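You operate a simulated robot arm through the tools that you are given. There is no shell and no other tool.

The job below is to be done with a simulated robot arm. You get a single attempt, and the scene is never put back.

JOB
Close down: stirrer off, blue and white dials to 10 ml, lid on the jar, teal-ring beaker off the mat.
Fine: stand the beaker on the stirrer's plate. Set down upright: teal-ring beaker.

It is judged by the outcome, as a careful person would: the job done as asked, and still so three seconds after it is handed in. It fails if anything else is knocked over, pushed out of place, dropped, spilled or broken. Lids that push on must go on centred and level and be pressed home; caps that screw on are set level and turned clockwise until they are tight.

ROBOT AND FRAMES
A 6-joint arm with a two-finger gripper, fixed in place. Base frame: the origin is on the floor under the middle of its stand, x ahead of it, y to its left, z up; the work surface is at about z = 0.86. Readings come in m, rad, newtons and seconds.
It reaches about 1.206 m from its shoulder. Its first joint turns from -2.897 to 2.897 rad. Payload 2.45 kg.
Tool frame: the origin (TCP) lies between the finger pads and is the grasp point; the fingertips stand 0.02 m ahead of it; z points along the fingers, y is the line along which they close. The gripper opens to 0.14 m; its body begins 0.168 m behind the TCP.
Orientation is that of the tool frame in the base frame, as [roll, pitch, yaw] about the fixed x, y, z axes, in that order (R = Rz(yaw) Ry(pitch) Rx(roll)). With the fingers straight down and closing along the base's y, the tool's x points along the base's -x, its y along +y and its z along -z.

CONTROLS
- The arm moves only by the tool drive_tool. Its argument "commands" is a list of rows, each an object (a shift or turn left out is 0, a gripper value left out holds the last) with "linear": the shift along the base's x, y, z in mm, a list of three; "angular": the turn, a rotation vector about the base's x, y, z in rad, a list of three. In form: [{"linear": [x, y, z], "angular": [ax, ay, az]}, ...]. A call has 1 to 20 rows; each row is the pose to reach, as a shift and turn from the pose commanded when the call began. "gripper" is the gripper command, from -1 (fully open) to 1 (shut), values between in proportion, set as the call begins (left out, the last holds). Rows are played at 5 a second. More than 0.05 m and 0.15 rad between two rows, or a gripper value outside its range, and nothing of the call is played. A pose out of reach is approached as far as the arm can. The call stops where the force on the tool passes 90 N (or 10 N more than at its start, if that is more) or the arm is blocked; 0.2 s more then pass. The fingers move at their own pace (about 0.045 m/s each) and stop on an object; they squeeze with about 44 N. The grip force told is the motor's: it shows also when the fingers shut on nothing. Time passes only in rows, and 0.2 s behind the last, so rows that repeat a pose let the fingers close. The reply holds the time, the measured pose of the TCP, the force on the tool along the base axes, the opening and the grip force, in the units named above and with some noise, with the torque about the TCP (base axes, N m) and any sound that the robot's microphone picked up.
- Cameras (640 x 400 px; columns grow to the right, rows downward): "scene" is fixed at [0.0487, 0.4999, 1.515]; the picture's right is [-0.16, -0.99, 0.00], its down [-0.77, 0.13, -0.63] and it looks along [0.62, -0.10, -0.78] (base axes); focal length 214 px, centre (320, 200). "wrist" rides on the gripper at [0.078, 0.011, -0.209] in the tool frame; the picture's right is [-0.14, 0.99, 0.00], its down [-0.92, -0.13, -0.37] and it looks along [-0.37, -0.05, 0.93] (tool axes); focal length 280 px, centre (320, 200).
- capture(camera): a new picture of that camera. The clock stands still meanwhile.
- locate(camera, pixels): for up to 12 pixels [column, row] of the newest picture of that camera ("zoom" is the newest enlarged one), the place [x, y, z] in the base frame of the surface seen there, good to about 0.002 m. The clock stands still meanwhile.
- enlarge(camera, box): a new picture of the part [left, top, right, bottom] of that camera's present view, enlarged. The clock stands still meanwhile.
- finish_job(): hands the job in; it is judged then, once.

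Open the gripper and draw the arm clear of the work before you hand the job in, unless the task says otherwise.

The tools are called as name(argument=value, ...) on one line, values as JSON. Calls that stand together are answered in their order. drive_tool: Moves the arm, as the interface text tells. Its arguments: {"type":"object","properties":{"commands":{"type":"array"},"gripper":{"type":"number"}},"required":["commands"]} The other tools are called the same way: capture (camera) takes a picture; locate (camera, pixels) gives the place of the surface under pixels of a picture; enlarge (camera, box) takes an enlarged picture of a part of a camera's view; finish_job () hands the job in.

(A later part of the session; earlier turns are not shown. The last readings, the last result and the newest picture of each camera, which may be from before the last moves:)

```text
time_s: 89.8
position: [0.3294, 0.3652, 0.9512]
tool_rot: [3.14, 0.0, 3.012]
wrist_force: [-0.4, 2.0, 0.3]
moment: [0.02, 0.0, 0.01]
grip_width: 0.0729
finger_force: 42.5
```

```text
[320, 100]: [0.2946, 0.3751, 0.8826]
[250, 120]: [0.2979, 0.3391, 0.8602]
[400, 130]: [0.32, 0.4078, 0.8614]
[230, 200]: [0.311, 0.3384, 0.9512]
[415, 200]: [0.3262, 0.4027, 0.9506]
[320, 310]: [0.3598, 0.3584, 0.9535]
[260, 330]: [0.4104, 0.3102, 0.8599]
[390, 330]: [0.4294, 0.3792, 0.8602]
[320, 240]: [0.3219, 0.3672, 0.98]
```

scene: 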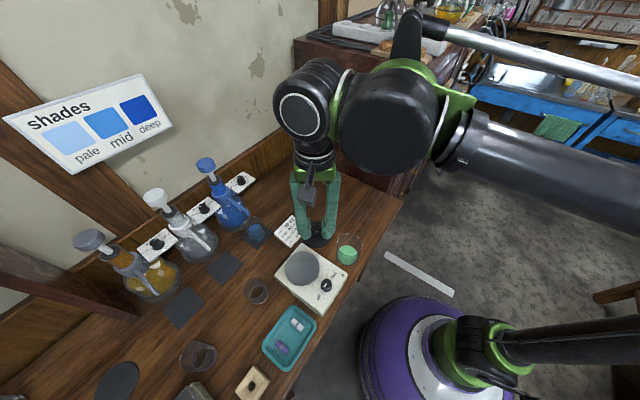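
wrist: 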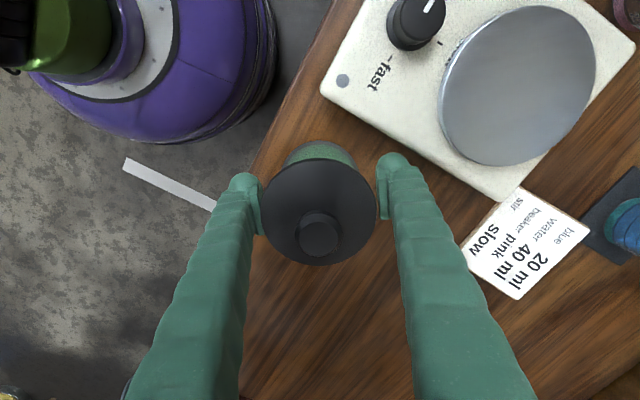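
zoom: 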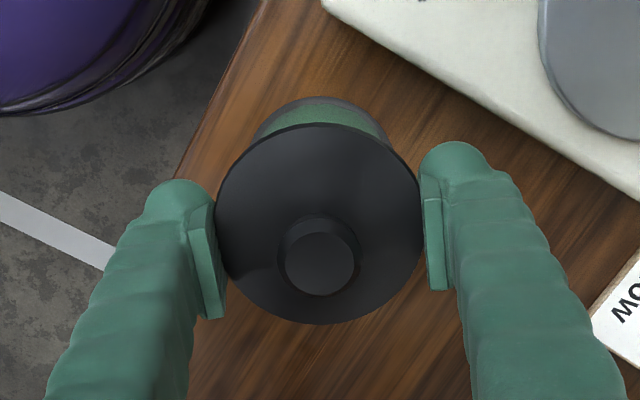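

The pads do hold the lid edge properly (soft pads sink in a little), and the lid has slid ~0.6 mm toward +y, so this axis is now centred. From the side view the lid is ~0.7 mm short in x. I release, rise, and re-grip the knob to correct x.

drive_tool(commands=[{"linear": [0, 0, 0]}, {"linear": [0, 0, 0]}, {"linear": [0, 0, 30]}, {"linear": [0, 0, 65]}, {"linear": [0, 0, 65]}], gripper=-0.25)

drive_tool(commands=[{"linear": [0, 0, 0]}, {"linear": [0, 0, 0]}, {"linear": [0, 0, 0]}, {"linear": [0, 0, -20]}, {"linear": [0, 0, -38]}, {"linear": [0, 0, -38]}], gripper=0.4)

enlarge(camera="wrist", box=[260, 110, 380, 220])

enlarge(camera="scene", box=[326, 230, 374, 260])

```text
time_s: 91.0
position: [0.33, 0.3652, 1.0169]
tool_rot: [3.139, 0.002, 3.013]
wrist_force: [-0.2, -0.2, 0.2]
moment: [-0.02, -0.01, 0.01]
grip_width: 0.0875
finger_force: 0.2
```

```text
time_s: 92.4
position: [0.3287, 0.3661, 0.9788]
tool_rot: [3.14, 0.002, 3.012]
wrist_force: [-0.5, -0.3, -0.5]
moment: [0.01, 0.0, 0.03]
grip_width: 0.0421
finger_force: 0.1
```

```text
3.64 times, centred on (320, 165) of wrist
```

zoom: 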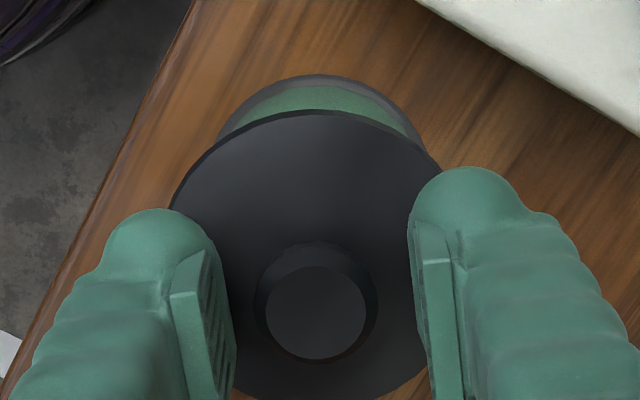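

```text
13.33 times, centred on (350, 245) of scene
```

zoom: 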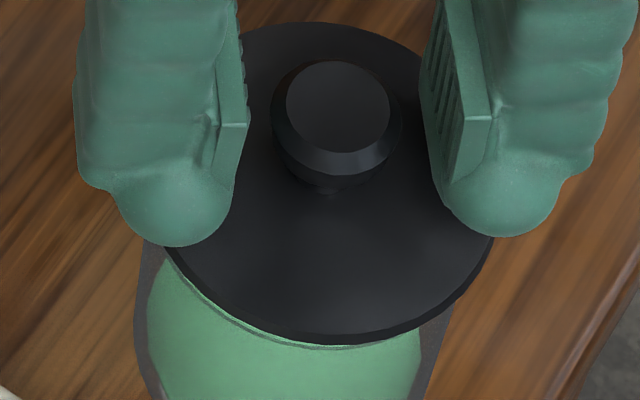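

I grip the knob again at the original height and lift the lid 4 mm to see it move freely.

drive_tool(commands=[{"linear": [0, 0, -1.5]}, {"linear": [0, 0, -1.5]}, {"linear": [0, 0, -1.5]}, {"linear": [0, 0, -1.5]}], gripper=1)

enlarge(camera="scene", box=[326, 230, 374, 260])

drive_tool(commands=[{"linear": [0, 0, 1]}, {"linear": [0, 0, 2.5]}, {"linear": [0, 0, 4]}, {"linear": [0, 0, 4]}])

enlarge(camera="scene", box=[326, 230, 374, 260])

```text
time_s: 93.4
position: [0.3303, 0.366, 0.976]
tool_rot: [3.138, 0.002, 3.011]
wrist_force: [-1.9, -0.5, 6.8]
moment: [-0.03, 0.02, 0.09]
grip_width: 0.0237
finger_force: 43.8
```

```text
13.33 times, centred on (350, 245) of scene
```

zoom: 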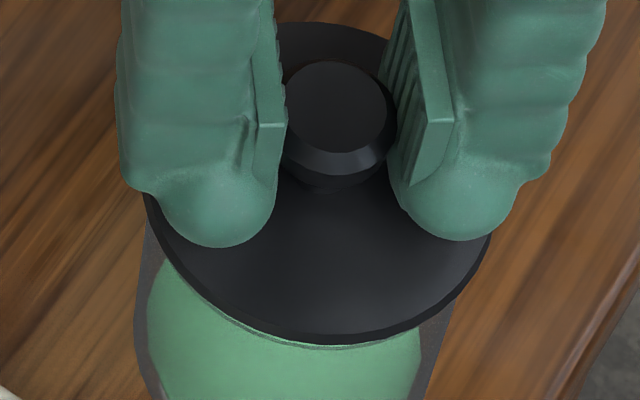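

```text
time_s: 94.4
position: [0.3301, 0.3655, 0.9803]
tool_rot: [3.141, 0.001, 3.012]
wrist_force: [0.5, -0.3, 0.2]
moment: [0.0, 0.0, 0.01]
grip_width: 0.024
finger_force: 44.1
```

```text
13.33 times, centred on (350, 245) of scene
```

zoom: 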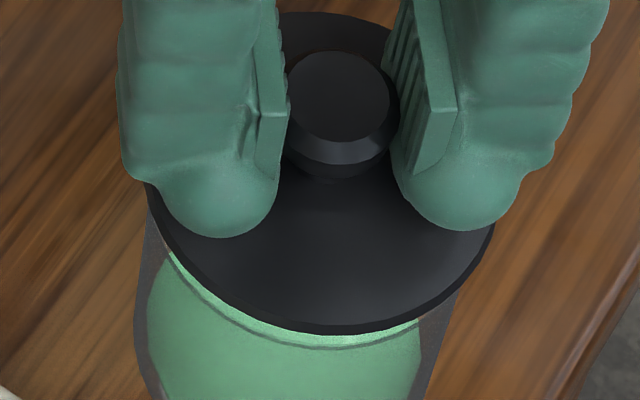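

The lid lifts freely. I shift it +0.8 mm in x and lower again to feel whether the nose drops in.

drive_tool(commands=[{"linear": [0.8, 0, 0]}, {"linear": [0.8, 0, -2]}, {"linear": [0.8, 0, -4]}, {"linear": [0.8, 0, -5]}, {"linear": [0.8, 0, -5]}])

```text
time_s: 95.6
position: [0.3309, 0.3665, 0.9769]
tool_rot: [3.138, 0.001, 3.012]
wrist_force: [2.0, 2.3, 27.7]
moment: [-0.03, -0.06, 0.17]
grip_width: 0.0239
finger_force: 44.1
```

Still seated high, with small side forces (+2, +2.3) hinting the lid wants to go +x/+y. I lift 3 mm, shift another (+0.7, +0.8) and try again.

drive_tool(commands=[{"linear": [0, 0, 3.5]}, {"linear": [0.7, 0.8, 3.5]}, {"linear": [0.7, 0.8, 1.5]}, {"linear": [0.7, 0.8, 0]}, {"linear": [0.7, 0.8, 0]}])

```text
time_s: 96.8
position: [0.3315, 0.3659, 0.9757]
tool_rot: [3.137, 0.003, 3.013]
wrist_force: [0.4, 2.3, 22.9]
moment: [0.03, 0.02, 0.16]
grip_width: 0.0235
finger_force: 43.9
```

Not dropping in. Before more attempts I want to see the lid's underside shape: I'll carry it up to near the scene camera's height for a side view.

drive_tool(commands=[{"linear": [0, 0, 20]}, {"linear": [0, 0, 65]}, {"linear": [0, 5, 110]}, {"linear": [0, 10, 155]}, {"linear": [0, 15, 200]}, {"linear": [0, 25, 245]}, {"linear": [0, 35, 290]}, {"linear": [0, 45, 335]}, {"linear": [0, 55, 380]}, {"linear": [0, 65, 425]}, {"linear": [0, 75, 450]}, {"linear": [0, 75, 450]}])

capture(camera="scene")

```text
time_s: 99.4
position: [0.3302, 0.4379, 1.4183]
tool_rot: [3.138, 0.0, 3.011]
wrist_force: [-0.1, -0.5, -1.2]
moment: [-0.02, -0.04, 0.02]
grip_width: 0.0233
finger_force: 43.5
out of reach, approached as far as the arm can: row 11, 12
```

```text
taken
```

scene: 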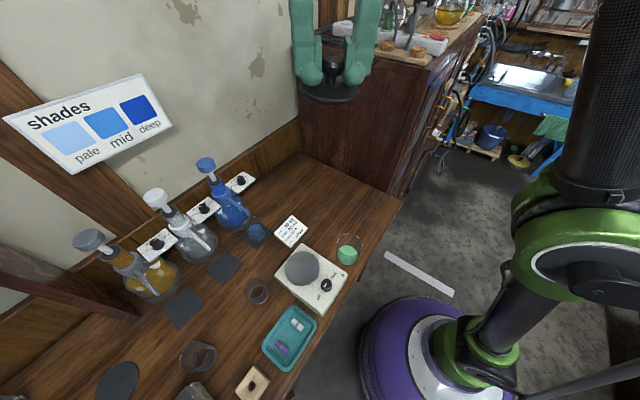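

The lid is now seen almost edge-on at (330,88). I enlarge it to see the underside plug.

enlarge(camera="scene", box=[285, 45, 380, 115])

enlarge(camera="scene", box=[298, 75, 362, 115])

enlarge(camera="scene", box=[320, 220, 376, 270])

```text
5.71 times, centred on (332, 80) of scene
```

zoom: 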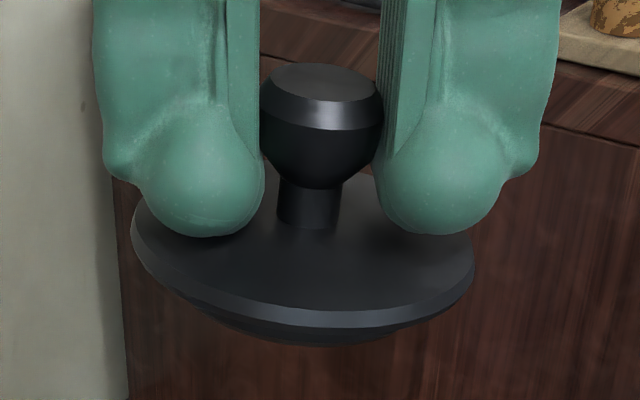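

```text
10.00 times, centred on (330, 95) of scene
```

zoom: 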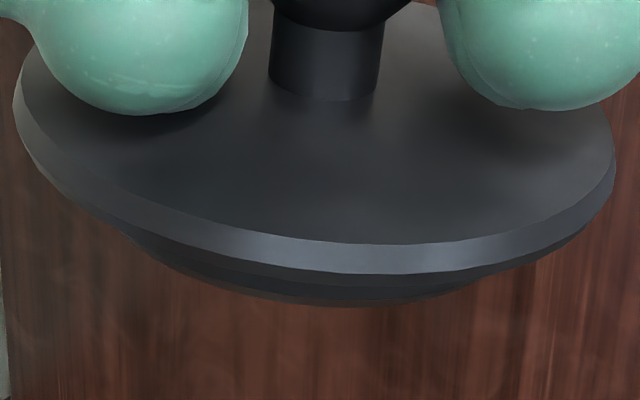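

```text
8.00 times, centred on (348, 245) of scene
```

zoom: 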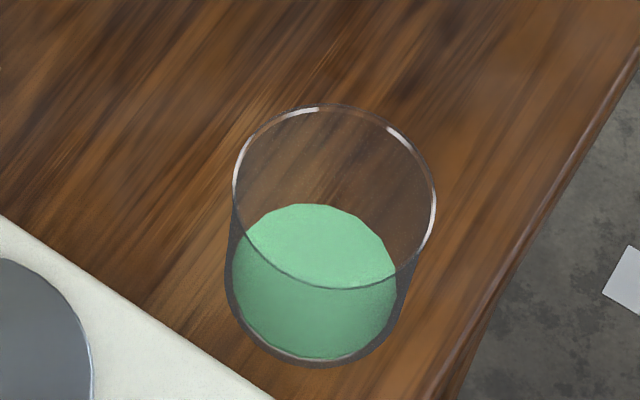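

Now I see the design: a bevelled disc over a shorter, narrower plug with a chamfer. The lid looks slightly tilted in the grip; I check with located points.

enlarge(camera="scene", box=[290, 50, 370, 110])

locate(camera="zoom", pixels=[[130, 240], [180, 265], [250, 280], [320, 290], [400, 290], [480, 270], [500, 265], [220, 290], [330, 312], [440, 305], [320, 90], [330, 250]])

```text
6.67 times, centred on (330, 80) of scene
```

zoom: 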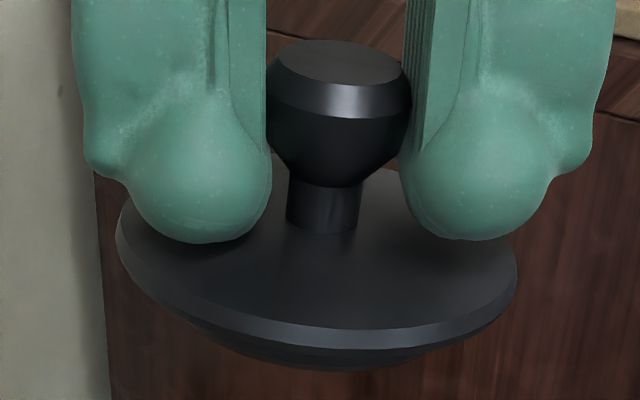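

```text
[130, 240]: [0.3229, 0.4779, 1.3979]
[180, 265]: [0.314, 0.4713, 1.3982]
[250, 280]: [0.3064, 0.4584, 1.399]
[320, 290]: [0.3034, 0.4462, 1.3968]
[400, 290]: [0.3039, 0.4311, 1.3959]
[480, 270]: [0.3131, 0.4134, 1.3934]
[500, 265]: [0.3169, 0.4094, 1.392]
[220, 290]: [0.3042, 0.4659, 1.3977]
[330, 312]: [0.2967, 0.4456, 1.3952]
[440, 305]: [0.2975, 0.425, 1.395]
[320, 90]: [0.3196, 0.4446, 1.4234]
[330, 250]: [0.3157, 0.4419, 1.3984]
```

The lid is tilted ~5° in the grip (its −y side lower) — that alone would stop it. I zoom in on the plug steps to understand the profile.

enlarge(camera="scene", box=[300, 88, 330, 107])

enlarge(camera="scene", box=[330, 88, 362, 108])

```text
16.00 times, centred on (315, 98) of scene
```

zoom: 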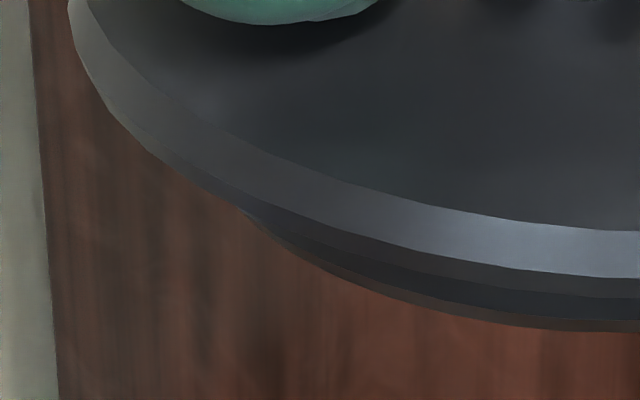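

```text
16.00 times, centred on (346, 98) of scene
```

zoom: 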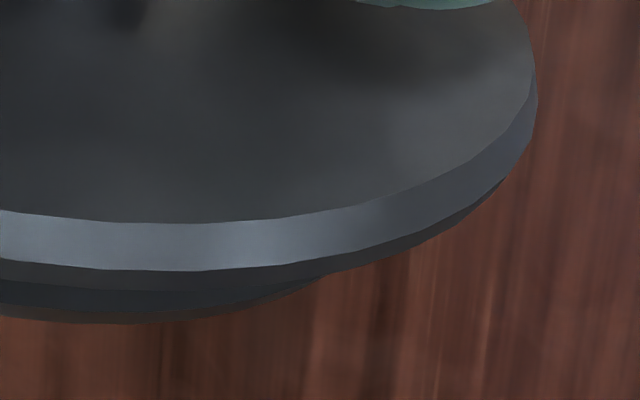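

Now it makes sense: the disc has a thick bevelled lower part that rests on the rim (the plug is short and narrow), so the lid had in fact been seated at first contact; it just got tilted in my later re-grips. I'll set it down on its old bench spot to re-level it, then repeat the original clean grip.

drive_tool(commands=[{"linear": [4, 15, -45]}, {"linear": [8, 40, -90]}, {"linear": [12, 65, -135]}, {"linear": [16, 90, -180]}, {"linear": [20, 115, -225]}, {"linear": [26, 140, -270]}, {"linear": [32, 160, -315]}, {"linear": [38, 177, -360]}, {"linear": [38, 177, -400]}, {"linear": [38, 177, -440]}, {"linear": [38, 177, -470]}, {"linear": [38, 177, -490]}, {"linear": [38, 177, -490]}])

enlarge(camera="scene", box=[230, 200, 310, 260])

```text
refused: row 2 steps farther than a row can; nothing moved
```

```text
6.67 times, centred on (270, 230) of scene
```

zoom: 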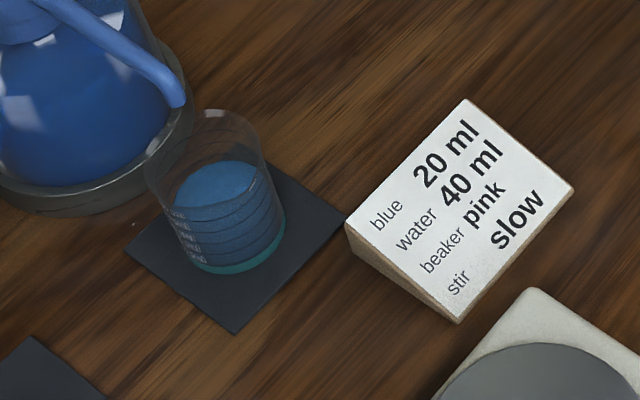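

One row was too long; I repeat with shorter steps (≤ 50 mm each), ending ~30 mm above the bench contact height.

drive_tool(commands=[{"linear": [3, 12, -40]}, {"linear": [6, 25, -80]}, {"linear": [9, 40, -120]}, {"linear": [12, 57, -160]}, {"linear": [15, 75, -200]}, {"linear": [18, 95, -240]}, {"linear": [22, 115, -280]}, {"linear": [26, 135, -320]}, {"linear": [32, 157, -360]}, {"linear": [38, 177, -395]}, {"linear": [38, 177, -435]}, {"linear": [38, 177, -470]}, {"linear": [38, 177, -485]}, {"linear": [38, 177, -485]}])

enlarge(camera="scene", box=[230, 200, 310, 260])

```text
time_s: 102.4
position: [0.3683, 0.6161, 0.933]
tool_rot: [3.14, 0.001, 3.013]
wrist_force: [-0.2, -0.3, 0.3]
moment: [-0.03, -0.01, 0.0]
grip_width: 0.023
finger_force: 43.9
```

```text
6.67 times, centred on (270, 230) of scene
```

zoom: 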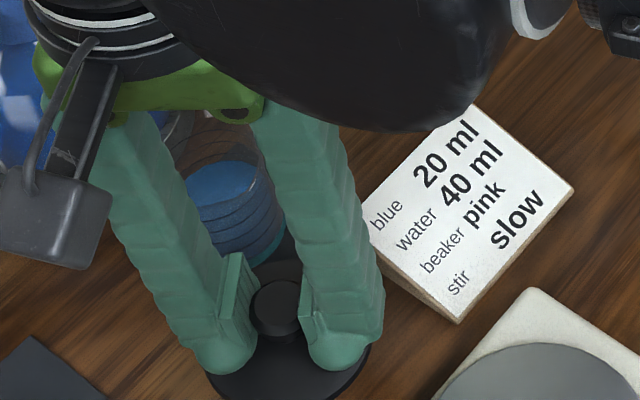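

The lid is above its old spot. I lower until first contact.

drive_tool(commands=[{"linear": [0, 0, -15]}, {"linear": [0, 0, -28]}, {"linear": [0, 0, -32]}, {"linear": [0, 0, -32]}])

drive_tool(commands=[{"linear": [0, 0, -1]}, {"linear": [0, 0, -2]}, {"linear": [0, 0, -3]}, {"linear": [0, 0, -3]}])

```text
time_s: 103.4
position: [0.3688, 0.6163, 0.8998]
tool_rot: [3.139, 0.002, 3.013]
wrist_force: [-0.4, -0.3, -0.1]
moment: [0.01, -0.02, 0.0]
grip_width: 0.0228
finger_force: 43.6
```

```text
time_s: 104.4
position: [0.3677, 0.6165, 0.8978]
tool_rot: [3.139, 0.0, 3.012]
wrist_force: [1.5, 4.3, 14.5]
moment: [-0.2, -0.06, 0.04]
grip_width: 0.023
finger_force: 44.1
```

Contact (14 N). I release so the lid settles flat on the bench, then rise a bit and look.

drive_tool(commands=[{"linear": [0, 0, 0.5]}, {"linear": [0, 0, 0.5]}, {"linear": [0, 0, 0.5]}, {"linear": [0, 0, 30]}, {"linear": [0, 0, 70]}, {"linear": [0, 0, 95]}, {"linear": [0, 0, 95]}], gripper=0.35)

enlarge(camera="wrist", box=[260, 110, 380, 210])

locate(camera="zoom", pixels=[[320, 225], [230, 200], [410, 200], [320, 100], [320, 300], [250, 130], [390, 130]])

```text
time_s: 106.0
position: [0.3691, 0.6157, 0.9924]
tool_rot: [3.14, 0.002, 3.013]
wrist_force: [0.2, 0.9, 0.7]
moment: [-0.03, 0.02, 0.02]
grip_width: 0.0457
finger_force: 0.1
```

```text
4.00 times, centred on (320, 160) of wrist
```

zoom: 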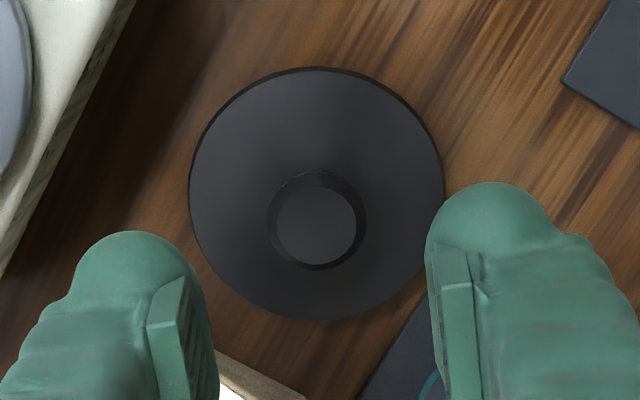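

```text
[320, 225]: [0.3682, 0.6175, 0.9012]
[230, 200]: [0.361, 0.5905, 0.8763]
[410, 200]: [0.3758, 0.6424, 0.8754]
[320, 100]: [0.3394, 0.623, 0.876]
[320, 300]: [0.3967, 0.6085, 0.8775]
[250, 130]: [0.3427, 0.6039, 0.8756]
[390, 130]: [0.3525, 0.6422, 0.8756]
```

The lid lies flat again (0.875–0.877 all round). I correct 1 mm in y, descend to z ≈ 0.899 and grip the knob.

drive_tool(commands=[{"linear": [-0.2, -1, 0]}, {"linear": [-0.2, -1, -40]}, {"linear": [-0.2, -1, -75]}, {"linear": [-0.2, -1, -93]}, {"linear": [-0.2, -1, -93]}])

drive_tool(commands=[{"linear": [0, 0, 0]}, {"linear": [0, 0, 0]}, {"linear": [0, 0, 0]}, {"linear": [0, 0, 0]}], gripper=1)

drive_tool(commands=[{"linear": [0, 0, 15]}, {"linear": [0, 0, 50]}, {"linear": [0, 0, 95]}, {"linear": [0, 0, 140]}, {"linear": [-4, -35, 160]}, {"linear": [-8, -75, 160]}, {"linear": [-14, -115, 160]}, {"linear": [-20, -155, 160]}, {"linear": [-28, -195, 160]}, {"linear": [-34, -225, 160]}, {"linear": [-38.5, -249.5, 160]}, {"linear": [-38.5, -249.5, 160]}])

capture(camera="scene")

enlarge(camera="scene", box=[310, 200, 390, 260])

```text
time_s: 107.2
position: [0.3695, 0.6143, 0.8995]
tool_rot: [3.138, 0.001, 3.011]
wrist_force: [0.3, 0.1, -0.2]
moment: [0.0, 0.01, -0.01]
grip_width: 0.0456
finger_force: 0.1
```

```text
time_s: 108.2
position: [0.3683, 0.6154, 0.8995]
tool_rot: [3.14, 0.001, 3.011]
wrist_force: [-0.4, -0.5, 0.9]
moment: [0.0, 0.0, 0.0]
grip_width: 0.0237
finger_force: 44.1
```

```text
time_s: 110.8
position: [0.3288, 0.3675, 1.0594]
tool_rot: [3.141, 0.003, 3.011]
wrist_force: [0.7, -0.3, 0.5]
moment: [0.0, -0.01, 0.03]
grip_width: 0.0238
finger_force: 44.1
```

```text
taken
```

scene: 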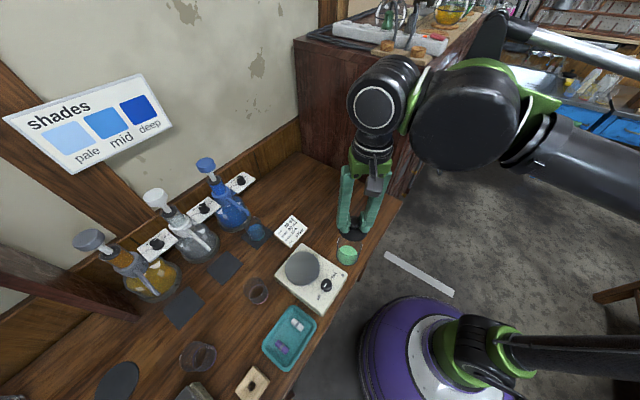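

```text
6.67 times, centred on (350, 230) of scene
```

zoom: 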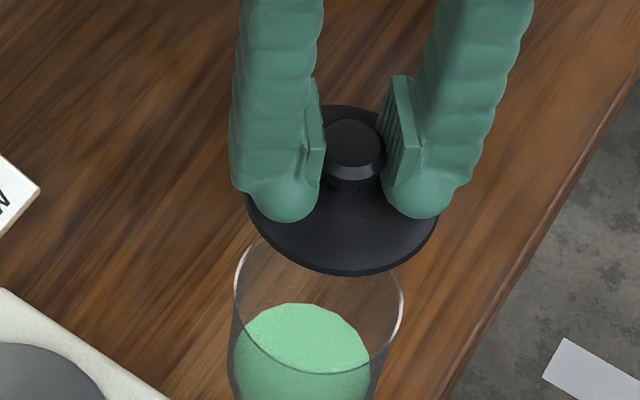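

The lid is over the jar again. I check its level with located points before lowering.

locate(camera="zoom", pixels=[[265, 228], [300, 245], [345, 255], [390, 245], [420, 228], [345, 225], [330, 112], [375, 112], [345, 130]])

enlarge(camera="wrist", box=[250, 100, 390, 220])

locate(camera="zoom", pixels=[[320, 180], [230, 200], [400, 200], [270, 190], [370, 180], [240, 230]])

```text
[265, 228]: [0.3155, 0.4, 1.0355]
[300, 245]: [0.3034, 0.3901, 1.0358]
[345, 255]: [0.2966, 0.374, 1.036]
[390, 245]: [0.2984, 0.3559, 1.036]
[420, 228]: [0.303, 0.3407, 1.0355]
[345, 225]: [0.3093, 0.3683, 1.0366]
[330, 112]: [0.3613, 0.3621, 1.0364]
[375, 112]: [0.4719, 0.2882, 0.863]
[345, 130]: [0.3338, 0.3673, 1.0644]
```

```text
3.33 times, centred on (320, 160) of wrist
```

zoom: 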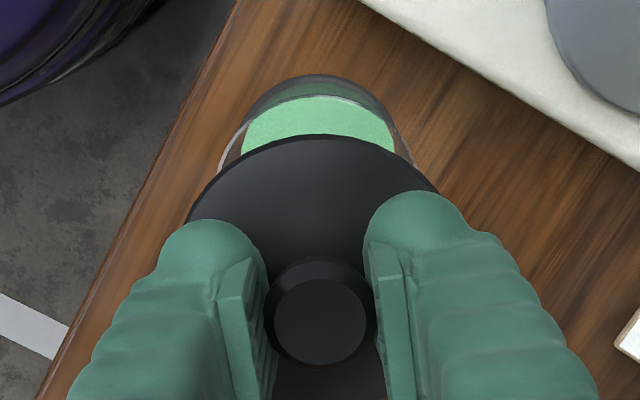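

```text
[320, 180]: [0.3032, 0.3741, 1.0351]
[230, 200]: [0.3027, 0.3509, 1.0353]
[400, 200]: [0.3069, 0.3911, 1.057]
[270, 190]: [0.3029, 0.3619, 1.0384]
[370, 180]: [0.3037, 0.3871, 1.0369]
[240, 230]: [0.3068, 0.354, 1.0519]
```

The lid is level this time (1.0355–1.0366). I lower with a small (+0.4, +0.3) mm centring correction.

drive_tool(commands=[{"linear": [0.4, 0.3, -30]}, {"linear": [0.4, 0.3, -60]}, {"linear": [0.4, 0.3, -75]}, {"linear": [0.4, 0.3, -79]}, {"linear": [0.4, 0.3, -79]}])

enlarge(camera="scene", box=[326, 230, 374, 260])

```text
time_s: 112.0
position: [0.3318, 0.3653, 0.9811]
tool_rot: [3.14, 0.004, 3.013]
wrist_force: [0.9, -1.0, -0.4]
moment: [-0.04, -0.01, 0.0]
grip_width: 0.0236
finger_force: 44.0
```

```text
13.33 times, centred on (350, 245) of scene
```

zoom: 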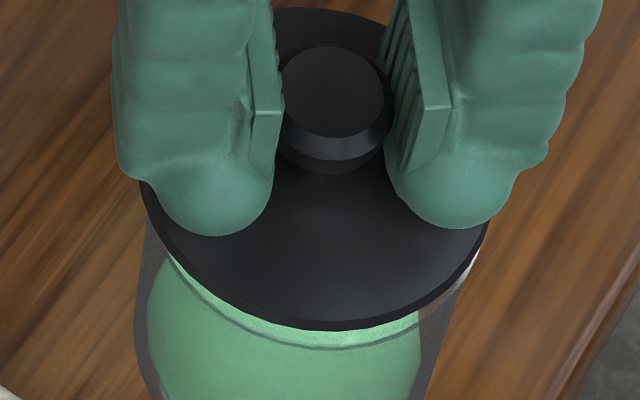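

Comparing outlines, the lid should go ~0.8 mm toward −y. I apply that and lower to contact.

drive_tool(commands=[{"linear": [0.2, -0.8, 0]}, {"linear": [0.2, -0.8, -2]}, {"linear": [0.2, -0.8, -4]}, {"linear": [0.2, -0.8, -5.5]}, {"linear": [0.2, -0.8, -5.5]}])

drive_tool(commands=[{"linear": [0, 0, -0.5]}, {"linear": [0, 0, -1]}, {"linear": [0, 0, -1]}])

enlarge(camera="scene", box=[326, 230, 374, 260])

```text
time_s: 113.2
position: [0.3304, 0.3649, 0.9756]
tool_rot: [3.137, 0.002, 3.013]
wrist_force: [1.1, 2.0, 23.6]
moment: [0.04, -0.04, 0.03]
grip_width: 0.0237
finger_force: 44.0
```

```text
time_s: 114.0
position: [0.3302, 0.3643, 0.9739]
tool_rot: [3.14, 0.003, 3.012]
wrist_force: [1.3, 0.5, 9.6]
moment: [-0.21, 0.09, 0.01]
grip_width: 0.0232
finger_force: 43.9
```

```text
13.33 times, centred on (350, 245) of scene
```

zoom: 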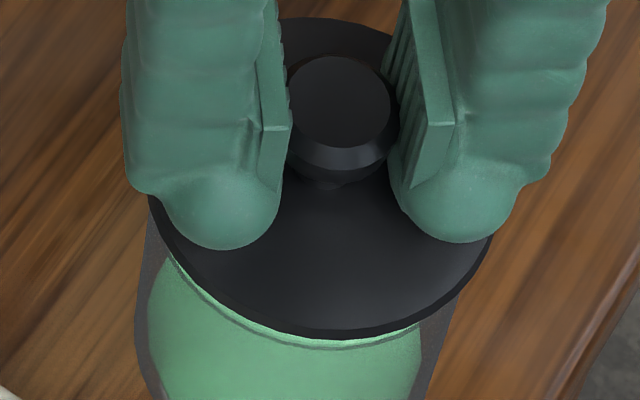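

The disc rests on the rim again. I release and let it settle, then inspect its centring and level.

drive_tool(commands=[{"linear": [0, 0, 0.3]}, {"linear": [0, 0, 0.3]}, {"linear": [0, 0, 0.3]}, {"linear": [0, 0, 5]}, {"linear": [0, 0, 30]}, {"linear": [0, 0, 70]}, {"linear": [0, 0, 100]}, {"linear": [0, 0, 100]}], gripper=0.4)

enlarge(camera="scene", box=[326, 230, 374, 260])

locate(camera="zoom", pixels=[[180, 170], [240, 270], [330, 310], [430, 270], [470, 190], [420, 80], [330, 35], [220, 80], [335, 105], [320, 230]])

enlarge(camera="wrist", box=[250, 80, 390, 200])

```text
time_s: 115.8
position: [0.3307, 0.3655, 1.0754]
tool_rot: [3.14, 0.001, 3.015]
wrist_force: [0.1, 0.0, 0.0]
moment: [0.02, 0.02, 0.0]
grip_width: 0.042
finger_force: 0.1
```

```text
13.33 times, centred on (350, 245) of scene
```

zoom: 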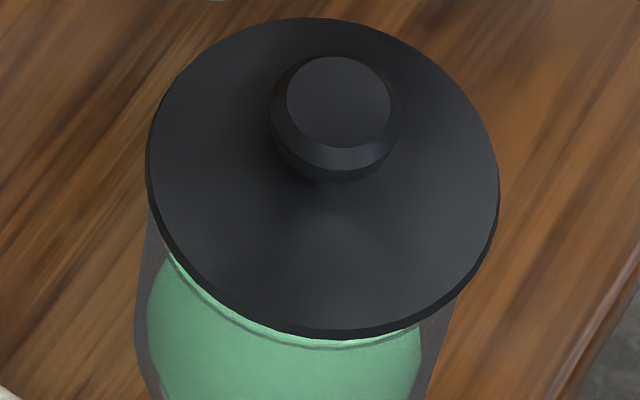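

```text
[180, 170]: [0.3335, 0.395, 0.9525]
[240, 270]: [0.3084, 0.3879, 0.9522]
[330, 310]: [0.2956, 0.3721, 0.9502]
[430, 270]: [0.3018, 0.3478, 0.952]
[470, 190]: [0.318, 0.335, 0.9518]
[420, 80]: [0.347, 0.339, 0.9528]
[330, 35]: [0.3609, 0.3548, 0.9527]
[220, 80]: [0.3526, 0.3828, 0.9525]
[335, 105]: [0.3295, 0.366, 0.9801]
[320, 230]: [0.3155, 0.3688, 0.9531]
```

```text
3.33 times, centred on (320, 140) of wrist
```

zoom: 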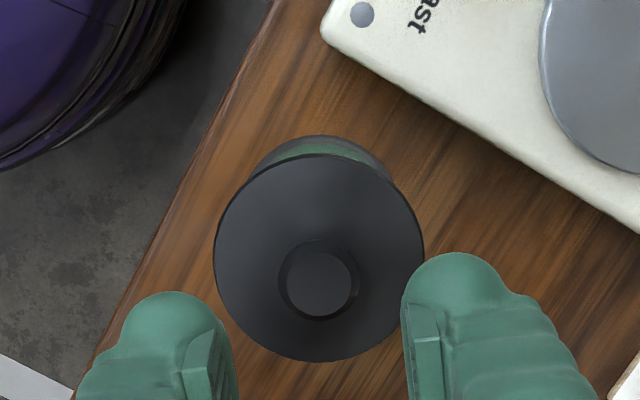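

The lid is level (0.950–0.953) and, compared with before, ~0.8 mm further +x, i.e. better centred. Now I press it with open fingertips straddling the knob.

drive_tool(commands=[{"linear": [0, 0, -40]}, {"linear": [0, 0, -80]}, {"linear": [0, 0, -95]}, {"linear": [0, 0, -101]}, {"linear": [0, 0, -101]}], gripper=0.514)

drive_tool(commands=[{"linear": [0, 0, -0.7]}, {"linear": [0, 0, -1.4]}, {"linear": [0, 0, -2.1]}, {"linear": [0, 0, -2.1]}])

drive_tool(commands=[{"linear": [0, 0, -0.5]}, {"linear": [0, 0, -1.0]}, {"linear": [0, 0, -1.5]}, {"linear": [0, 0, -1.5]}])

enlarge(camera="scene", box=[326, 230, 374, 260])

```text
time_s: 117.0
position: [0.3297, 0.3661, 0.974]
tool_rot: [3.14, 0.002, 3.012]
wrist_force: [0.3, 0.6, 0.9]
moment: [-0.03, 0.02, 0.0]
grip_width: 0.034
finger_force: 0.0
```

```text
time_s: 118.0
position: [0.33, 0.3653, 0.9704]
tool_rot: [3.14, 0.003, 3.012]
wrist_force: [-0.3, 1.5, 8.6]
moment: [-0.13, 0.03, 0.0]
grip_width: 0.0341
finger_force: 0.1
```

```text
time_s: 119.0
position: [0.3316, 0.3657, 0.9707]
tool_rot: [3.138, 0.001, 3.013]
wrist_force: [1.1, 1.7, 41.4]
moment: [-0.25, 0.1, -0.01]
grip_width: 0.0338
finger_force: 0.0
```

```text
13.33 times, centred on (350, 245) of scene
```

zoom: 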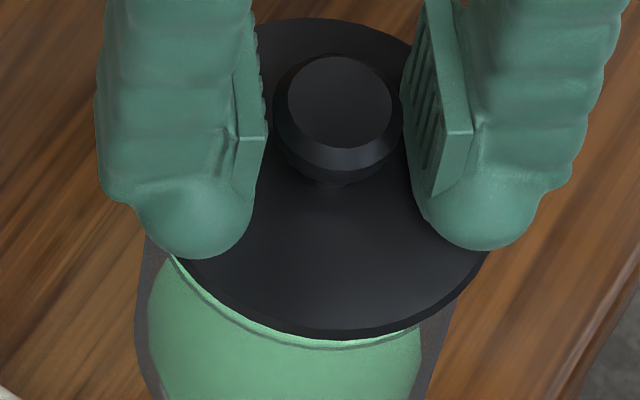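

41 N now; I press a bit more (to ~70 N) and watch for it to give.

drive_tool(commands=[{"linear": [0, 0, -0.5]}, {"linear": [0, 0, -1.0]}, {"linear": [0, 0, -1.0]}, {"linear": [0, 0, -1.0]}])

enlarge(camera="scene", box=[326, 230, 374, 260])

```text
time_s: 120.0
position: [0.3297, 0.3642, 0.9714]
tool_rot: [3.138, 0.003, 3.013]
wrist_force: [5.0, 8.4, 89.0]
moment: [0.05, 0.1, -0.02]
grip_width: 0.0337
finger_force: 0.1
```

```text
13.33 times, centred on (350, 245) of scene
```

zoom: 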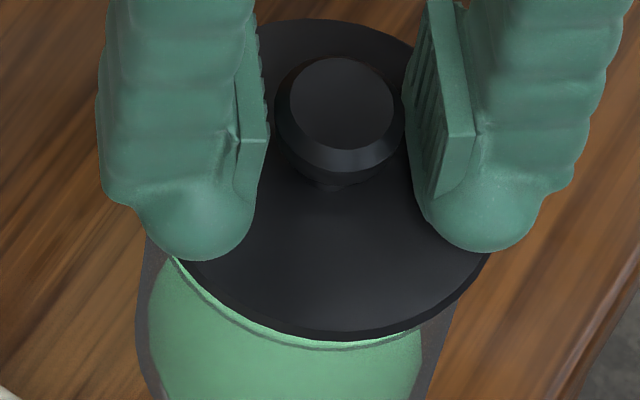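

Still no give, but the side forces (+5, +8 N) suggest the lid wants to slide toward +x/+y. I ease to light pressure and drag it gently that way, watching for the vertical force to drop.

drive_tool(commands=[{"linear": [0, 0, 1.0]}, {"linear": [0, 0, 2.2]}, {"linear": [0, 0, 2.2]}])

drive_tool(commands=[{"linear": [0.1, 0.2, 0]}, {"linear": [0.2, 0.4, 0]}, {"linear": [0.3, 0.6, 0]}, {"linear": [0.4, 0.8, 0]}, {"linear": [0.5, 1.0, 0]}, {"linear": [0.5, 1.0, 0]}])

enlarge(camera="scene", box=[326, 230, 374, 260])

```text
time_s: 120.8
position: [0.3297, 0.3645, 0.9707]
tool_rot: [3.138, 0.002, 3.013]
wrist_force: [0.6, 4.6, 36.6]
moment: [-0.01, 0.02, 0.0]
grip_width: 0.0341
finger_force: 0.1
```

```text
time_s: 122.2
position: [0.3292, 0.3659, 0.9721]
tool_rot: [3.138, 0.002, 3.012]
wrist_force: [-2.7, -2.8, 16.4]
moment: [-0.29, 0.12, -0.02]
grip_width: 0.0347
finger_force: 0.4
```

```text
13.33 times, centred on (350, 245) of scene
```

zoom: 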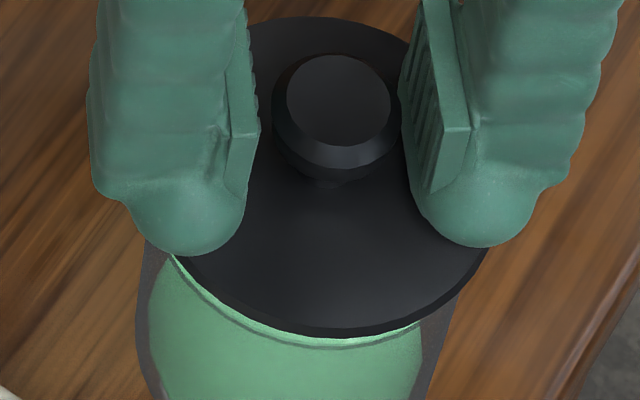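

The lid slid ~1 mm. I press again here.

drive_tool(commands=[{"linear": [0, 0, -0.7]}, {"linear": [0, 0, -1.4]}, {"linear": [0, 0, -2.1]}, {"linear": [0, 0, -2.1]}])

enlarge(camera="scene", box=[326, 230, 374, 260])

```text
time_s: 123.2
position: [0.331, 0.3667, 0.9705]
tool_rot: [3.139, 0.002, 3.013]
wrist_force: [3.5, 2.9, 79.0]
moment: [-0.74, 0.26, 0.0]
grip_width: 0.0347
finger_force: 0.3
```

```text
13.33 times, centred on (350, 245) of scene
```

zoom: 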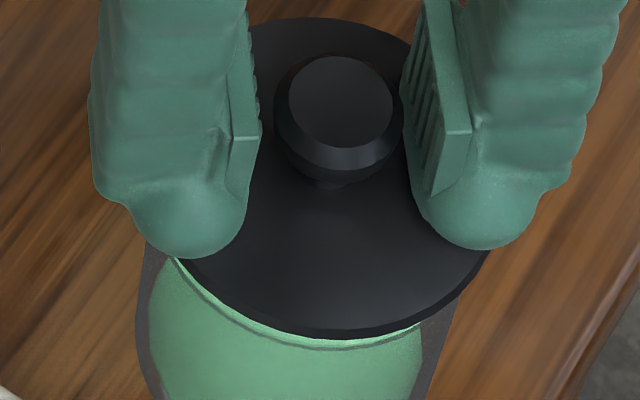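

No change. I'll look at the joint from a much lower angle to settle whether it's home: first I lift off.

drive_tool(commands=[{"linear": [0, 0, 10]}, {"linear": [0, 0, 50]}, {"linear": [0, 0, 95]}, {"linear": [0, 0, 120]}, {"linear": [4, 40, 120], "angular": [0, 0, -0.07]}, {"linear": [10, 85, 120], "angular": [0, 0, -0.15]}, {"linear": [18, 130, 120], "angular": [0, 0, -0.23]}, {"linear": [26, 175, 120], "angular": [0, 0, -0.32]}, {"linear": [34, 215, 120], "angular": [0, 0, -0.4]}, {"linear": [37, 225, 120], "angular": [0, 0, -0.435]}, {"linear": [37, 225, 75], "angular": [0, 0, -0.435]}, {"linear": [37, 225, 30], "angular": [0, 0, -0.435]}, {"linear": [37, 225, 10], "angular": [0, 0, -0.435]}, {"linear": [37, 225, 10], "angular": [0, 0, -0.435]}], gripper=0.6)

capture(camera="wrist")

```text
time_s: 126.2
position: [0.3682, 0.5912, 0.9795]
tool_rot: [3.139, 0.002, 2.577]
wrist_force: [0.1, 0.2, -1.0]
moment: [0.01, 0.0, 0.0]
grip_width: 0.0281
finger_force: 0.1
```

```text
taken
```

wrist: 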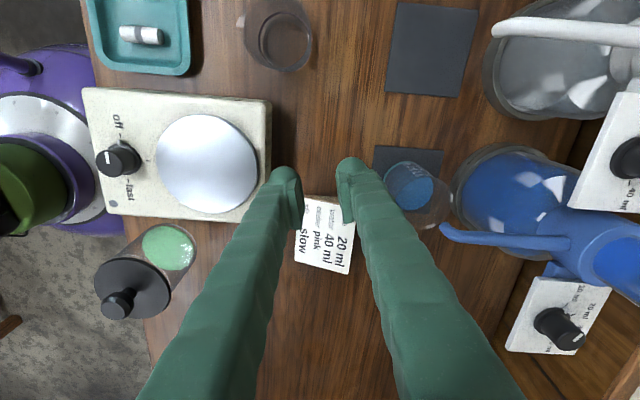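

I tilt the tool ~0.5 rad (fingertips toward the jar, TCP fixed) for a low-angle view.

drive_tool(commands=[{"linear": [0, 0, 0], "angular": [-0.1, 0, 0]}, {"linear": [0, 0, 0], "angular": [-0.2, 0, 0]}, {"linear": [0, 0, 0], "angular": [-0.3, 0, 0]}, {"linear": [0, 0, -10], "angular": [-0.4, 0, 0]}, {"linear": [0, 0, -20], "angular": [-0.5, 0, 0]}, {"linear": [0, 0, -30], "angular": [-0.5, 0, 0]}, {"linear": [0, 0, -30], "angular": [-0.5, 0, 0]}])

capture(camera="wrist")

capture(camera="scene")

```text
time_s: 127.8
position: [0.3687, 0.5922, 0.9493]
tool_rot: [-2.72, 0.26, 2.636]
wrist_force: [-0.7, -0.2, -0.1]
moment: [0.0, 0.02, -0.01]
grip_width: 0.0279
finger_force: 0.1
```

```text
taken
```

wrist: 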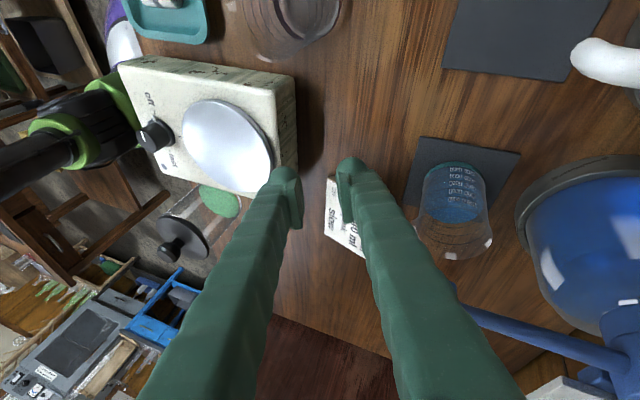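

```text
taken
```

scene: 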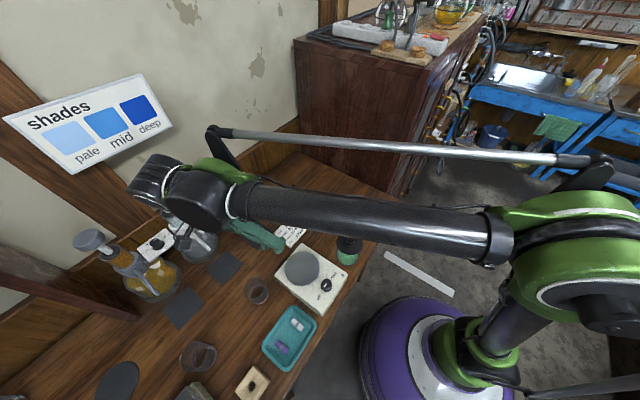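

The jar with lid is at (190,235), now nearly side-on. I enlarge it.

enlarge(camera="wrist", box=[145, 180, 255, 270])

enlarge(camera="wrist", box=[155, 200, 219, 260])

enlarge(camera="wrist", box=[175, 205, 215, 245])

```text
4.44 times, centred on (200, 225) of wrist
```

zoom: 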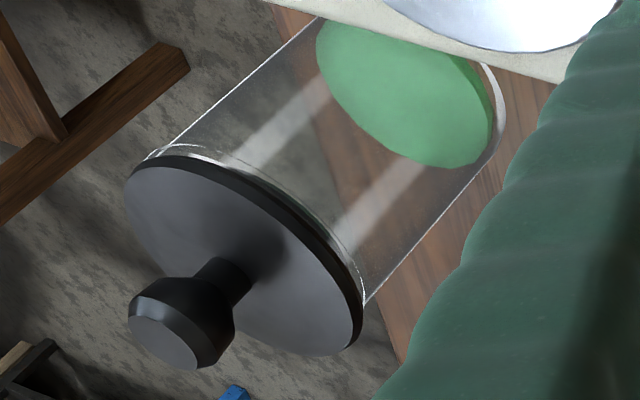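

```text
6.67 times, centred on (187, 230) of wrist
```

zoom: 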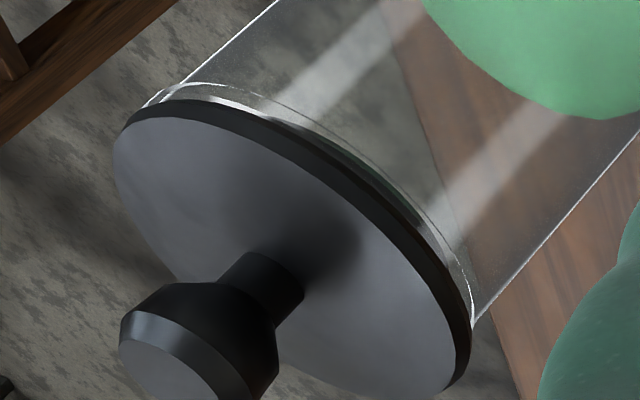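

```text
10.00 times, centred on (195, 225) of wrist
```

zoom: 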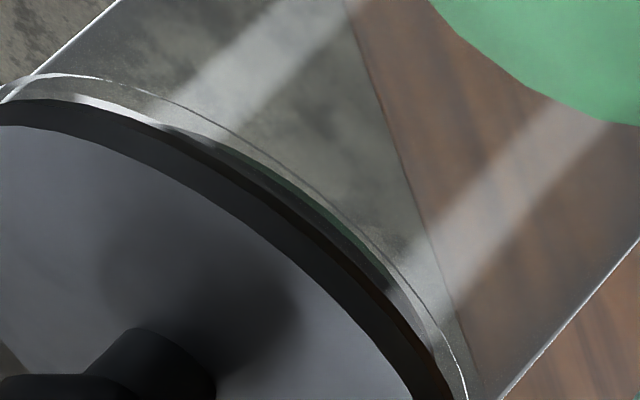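

The low view shows the plug visible through a gap, so it isn't fully home, and the disc seems to overhang more on one side. I zoom on both silhouettes to measure the offset.

enlarge(camera="wrist", box=[160, 205, 192, 225])

enlarge(camera="wrist", box=[200, 232, 232, 252])

enlarge(camera="wrist", box=[195, 210, 227, 230])

```text
16.00 times, centred on (176, 215) of wrist
```

zoom: 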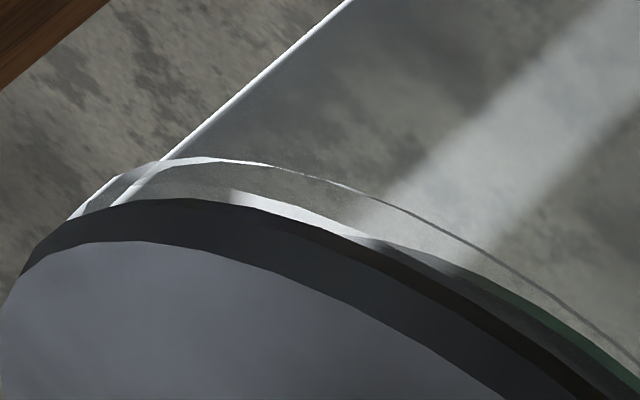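

```text
16.00 times, centred on (216, 242) of wrist
```

zoom: 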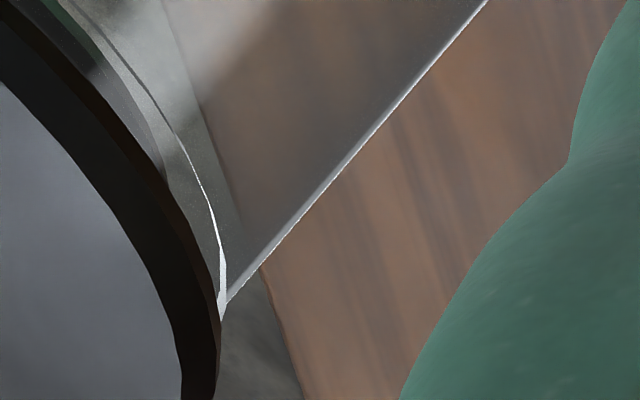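

```text
16.00 times, centred on (211, 220) of wrist
```

zoom: 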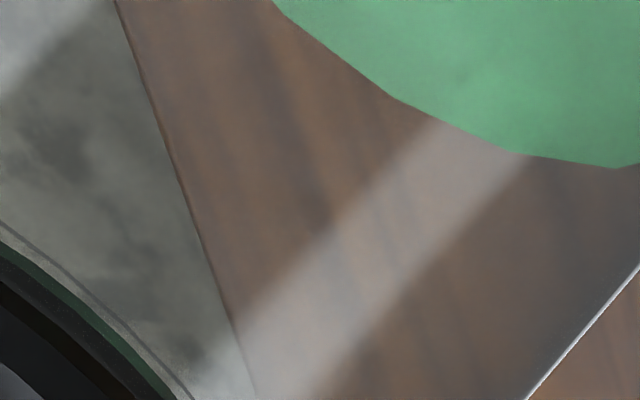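

The plug is only ~2–3 mm in; it must be catching from slight misalignment. I'll un-tilt, and centre precisely by clamping jar then lid along the x axis too. First return upright and rise.

drive_tool(commands=[{"linear": [0, 0, 10], "angular": [0.1, 0, 0]}, {"linear": [0, 0, 20], "angular": [0.2, 0, 0]}, {"linear": [0, 0, 30], "angular": [0.3, 0, 0]}, {"linear": [0, 0, 40], "angular": [0.4, 0, 0]}, {"linear": [0, 0, 50], "angular": [0.5, 0, 0]}, {"linear": [0, 0, 95], "angular": [0.5, 0, 0]}, {"linear": [0, 0, 130], "angular": [0.5, 0, 0]}, {"linear": [0, 0, 130], "angular": [0.5, 0, 0]}])

```text
time_s: 129.6
position: [0.367, 0.5928, 1.0792]
tool_rot: [3.138, 0.002, 2.579]
wrist_force: [0.2, 0.2, 0.2]
moment: [0.02, 0.02, -0.01]
grip_width: 0.0279
finger_force: 0.1
```

Upright again. I move over the jar while turning to yaw 1.571 (closing along x) and opening to 92 mm.

drive_tool(commands=[{"linear": [-3, -30, 10], "angular": [0, 0, -0.12]}, {"linear": [-8, -62, 10], "angular": [0, 0, -0.24]}, {"linear": [-13, -94, 10], "angular": [0, 0, -0.36]}, {"linear": [-18, -126, 10], "angular": [0, 0, -0.48]}, {"linear": [-23, -158, 10], "angular": [0, 0, -0.6]}, {"linear": [-29, -190, 10], "angular": [0, 0, -0.72]}, {"linear": [-34, -215, 10], "angular": [0, 0, -0.84]}, {"linear": [-37, -227, 10], "angular": [0, 0, -0.94]}, {"linear": [-37, -227, 0], "angular": [0, 0, -1.008]}, {"linear": [-37, -227, -20], "angular": [0, 0, -1.008]}, {"linear": [-37, -227, -20], "angular": [0, 0, -1.008]}], gripper=-0.314)

capture(camera="wrist")

enlarge(camera="wrist", box=[220, 80, 420, 220])

```text
time_s: 132.0
position: [0.3312, 0.3647, 1.0585]
tool_rot: [3.139, 0.001, 1.569]
wrist_force: [-0.1, -0.4, -0.4]
moment: [0.0, 0.01, 0.03]
grip_width: 0.092
finger_force: 0.0
```

```text
taken
```

wrist: 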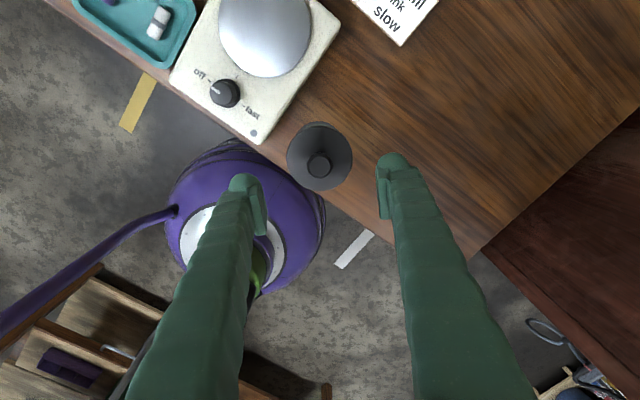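

```text
2.86 times, centred on (320, 150) of wrist
```

zoom: 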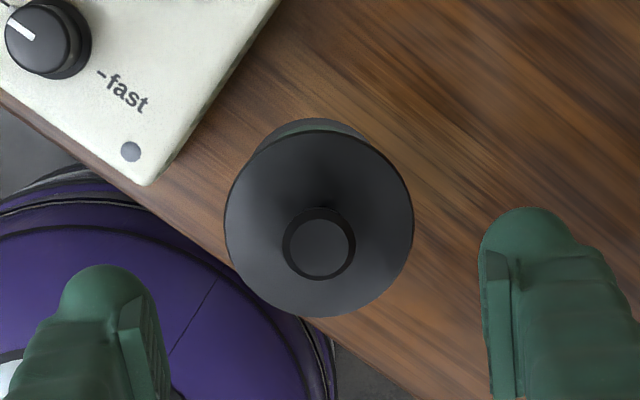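

Knob column 319.7 → x nearly centred; fingers have clear paths (stirrer corner at (150,185) stays outside). I descend to z ≈ 0.906 and clamp the jar along x.

drive_tool(commands=[{"linear": [0, 0, -45]}, {"linear": [0, 0, -90]}, {"linear": [0, 0, -125]}, {"linear": [0, 0, -151]}, {"linear": [0, 0, -151]}])

enlarge(camera="scene", box=[310, 215, 390, 275])

drive_tool(commands=[{"linear": [0, 0, 0]}, {"linear": [0, 0, 0]}, {"linear": [0, 0, 0]}], gripper=0.02)

enlarge(camera="scene", box=[310, 215, 390, 275])

```text
time_s: 133.2
position: [0.3297, 0.3646, 0.9069]
tool_rot: [3.139, 0.001, 1.569]
wrist_force: [0.3, 0.2, -0.3]
moment: [0.01, 0.02, 0.0]
grip_width: 0.092
finger_force: 0.0
```

```text
6.67 times, centred on (350, 245) of scene
```

zoom: 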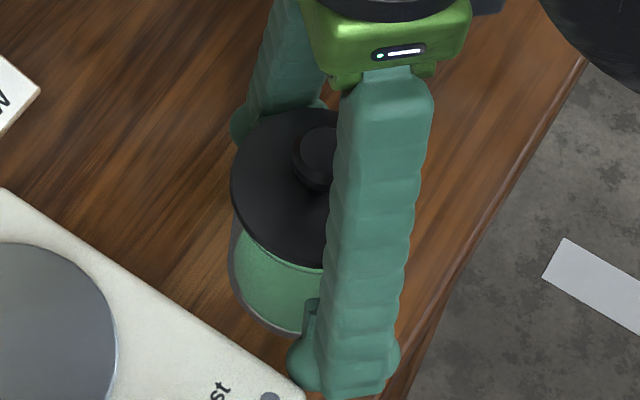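

```text
time_s: 134.0
position: [0.3295, 0.3644, 0.9062]
tool_rot: [3.138, 0.0, 1.57]
wrist_force: [1.1, 0.6, -0.4]
moment: [-0.01, 0.02, -0.01]
grip_width: 0.0761
finger_force: 42.1
```

```text
6.67 times, centred on (350, 245) of scene
```

zoom: 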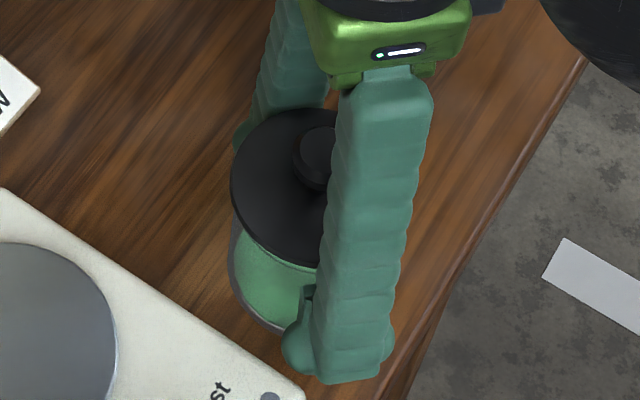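

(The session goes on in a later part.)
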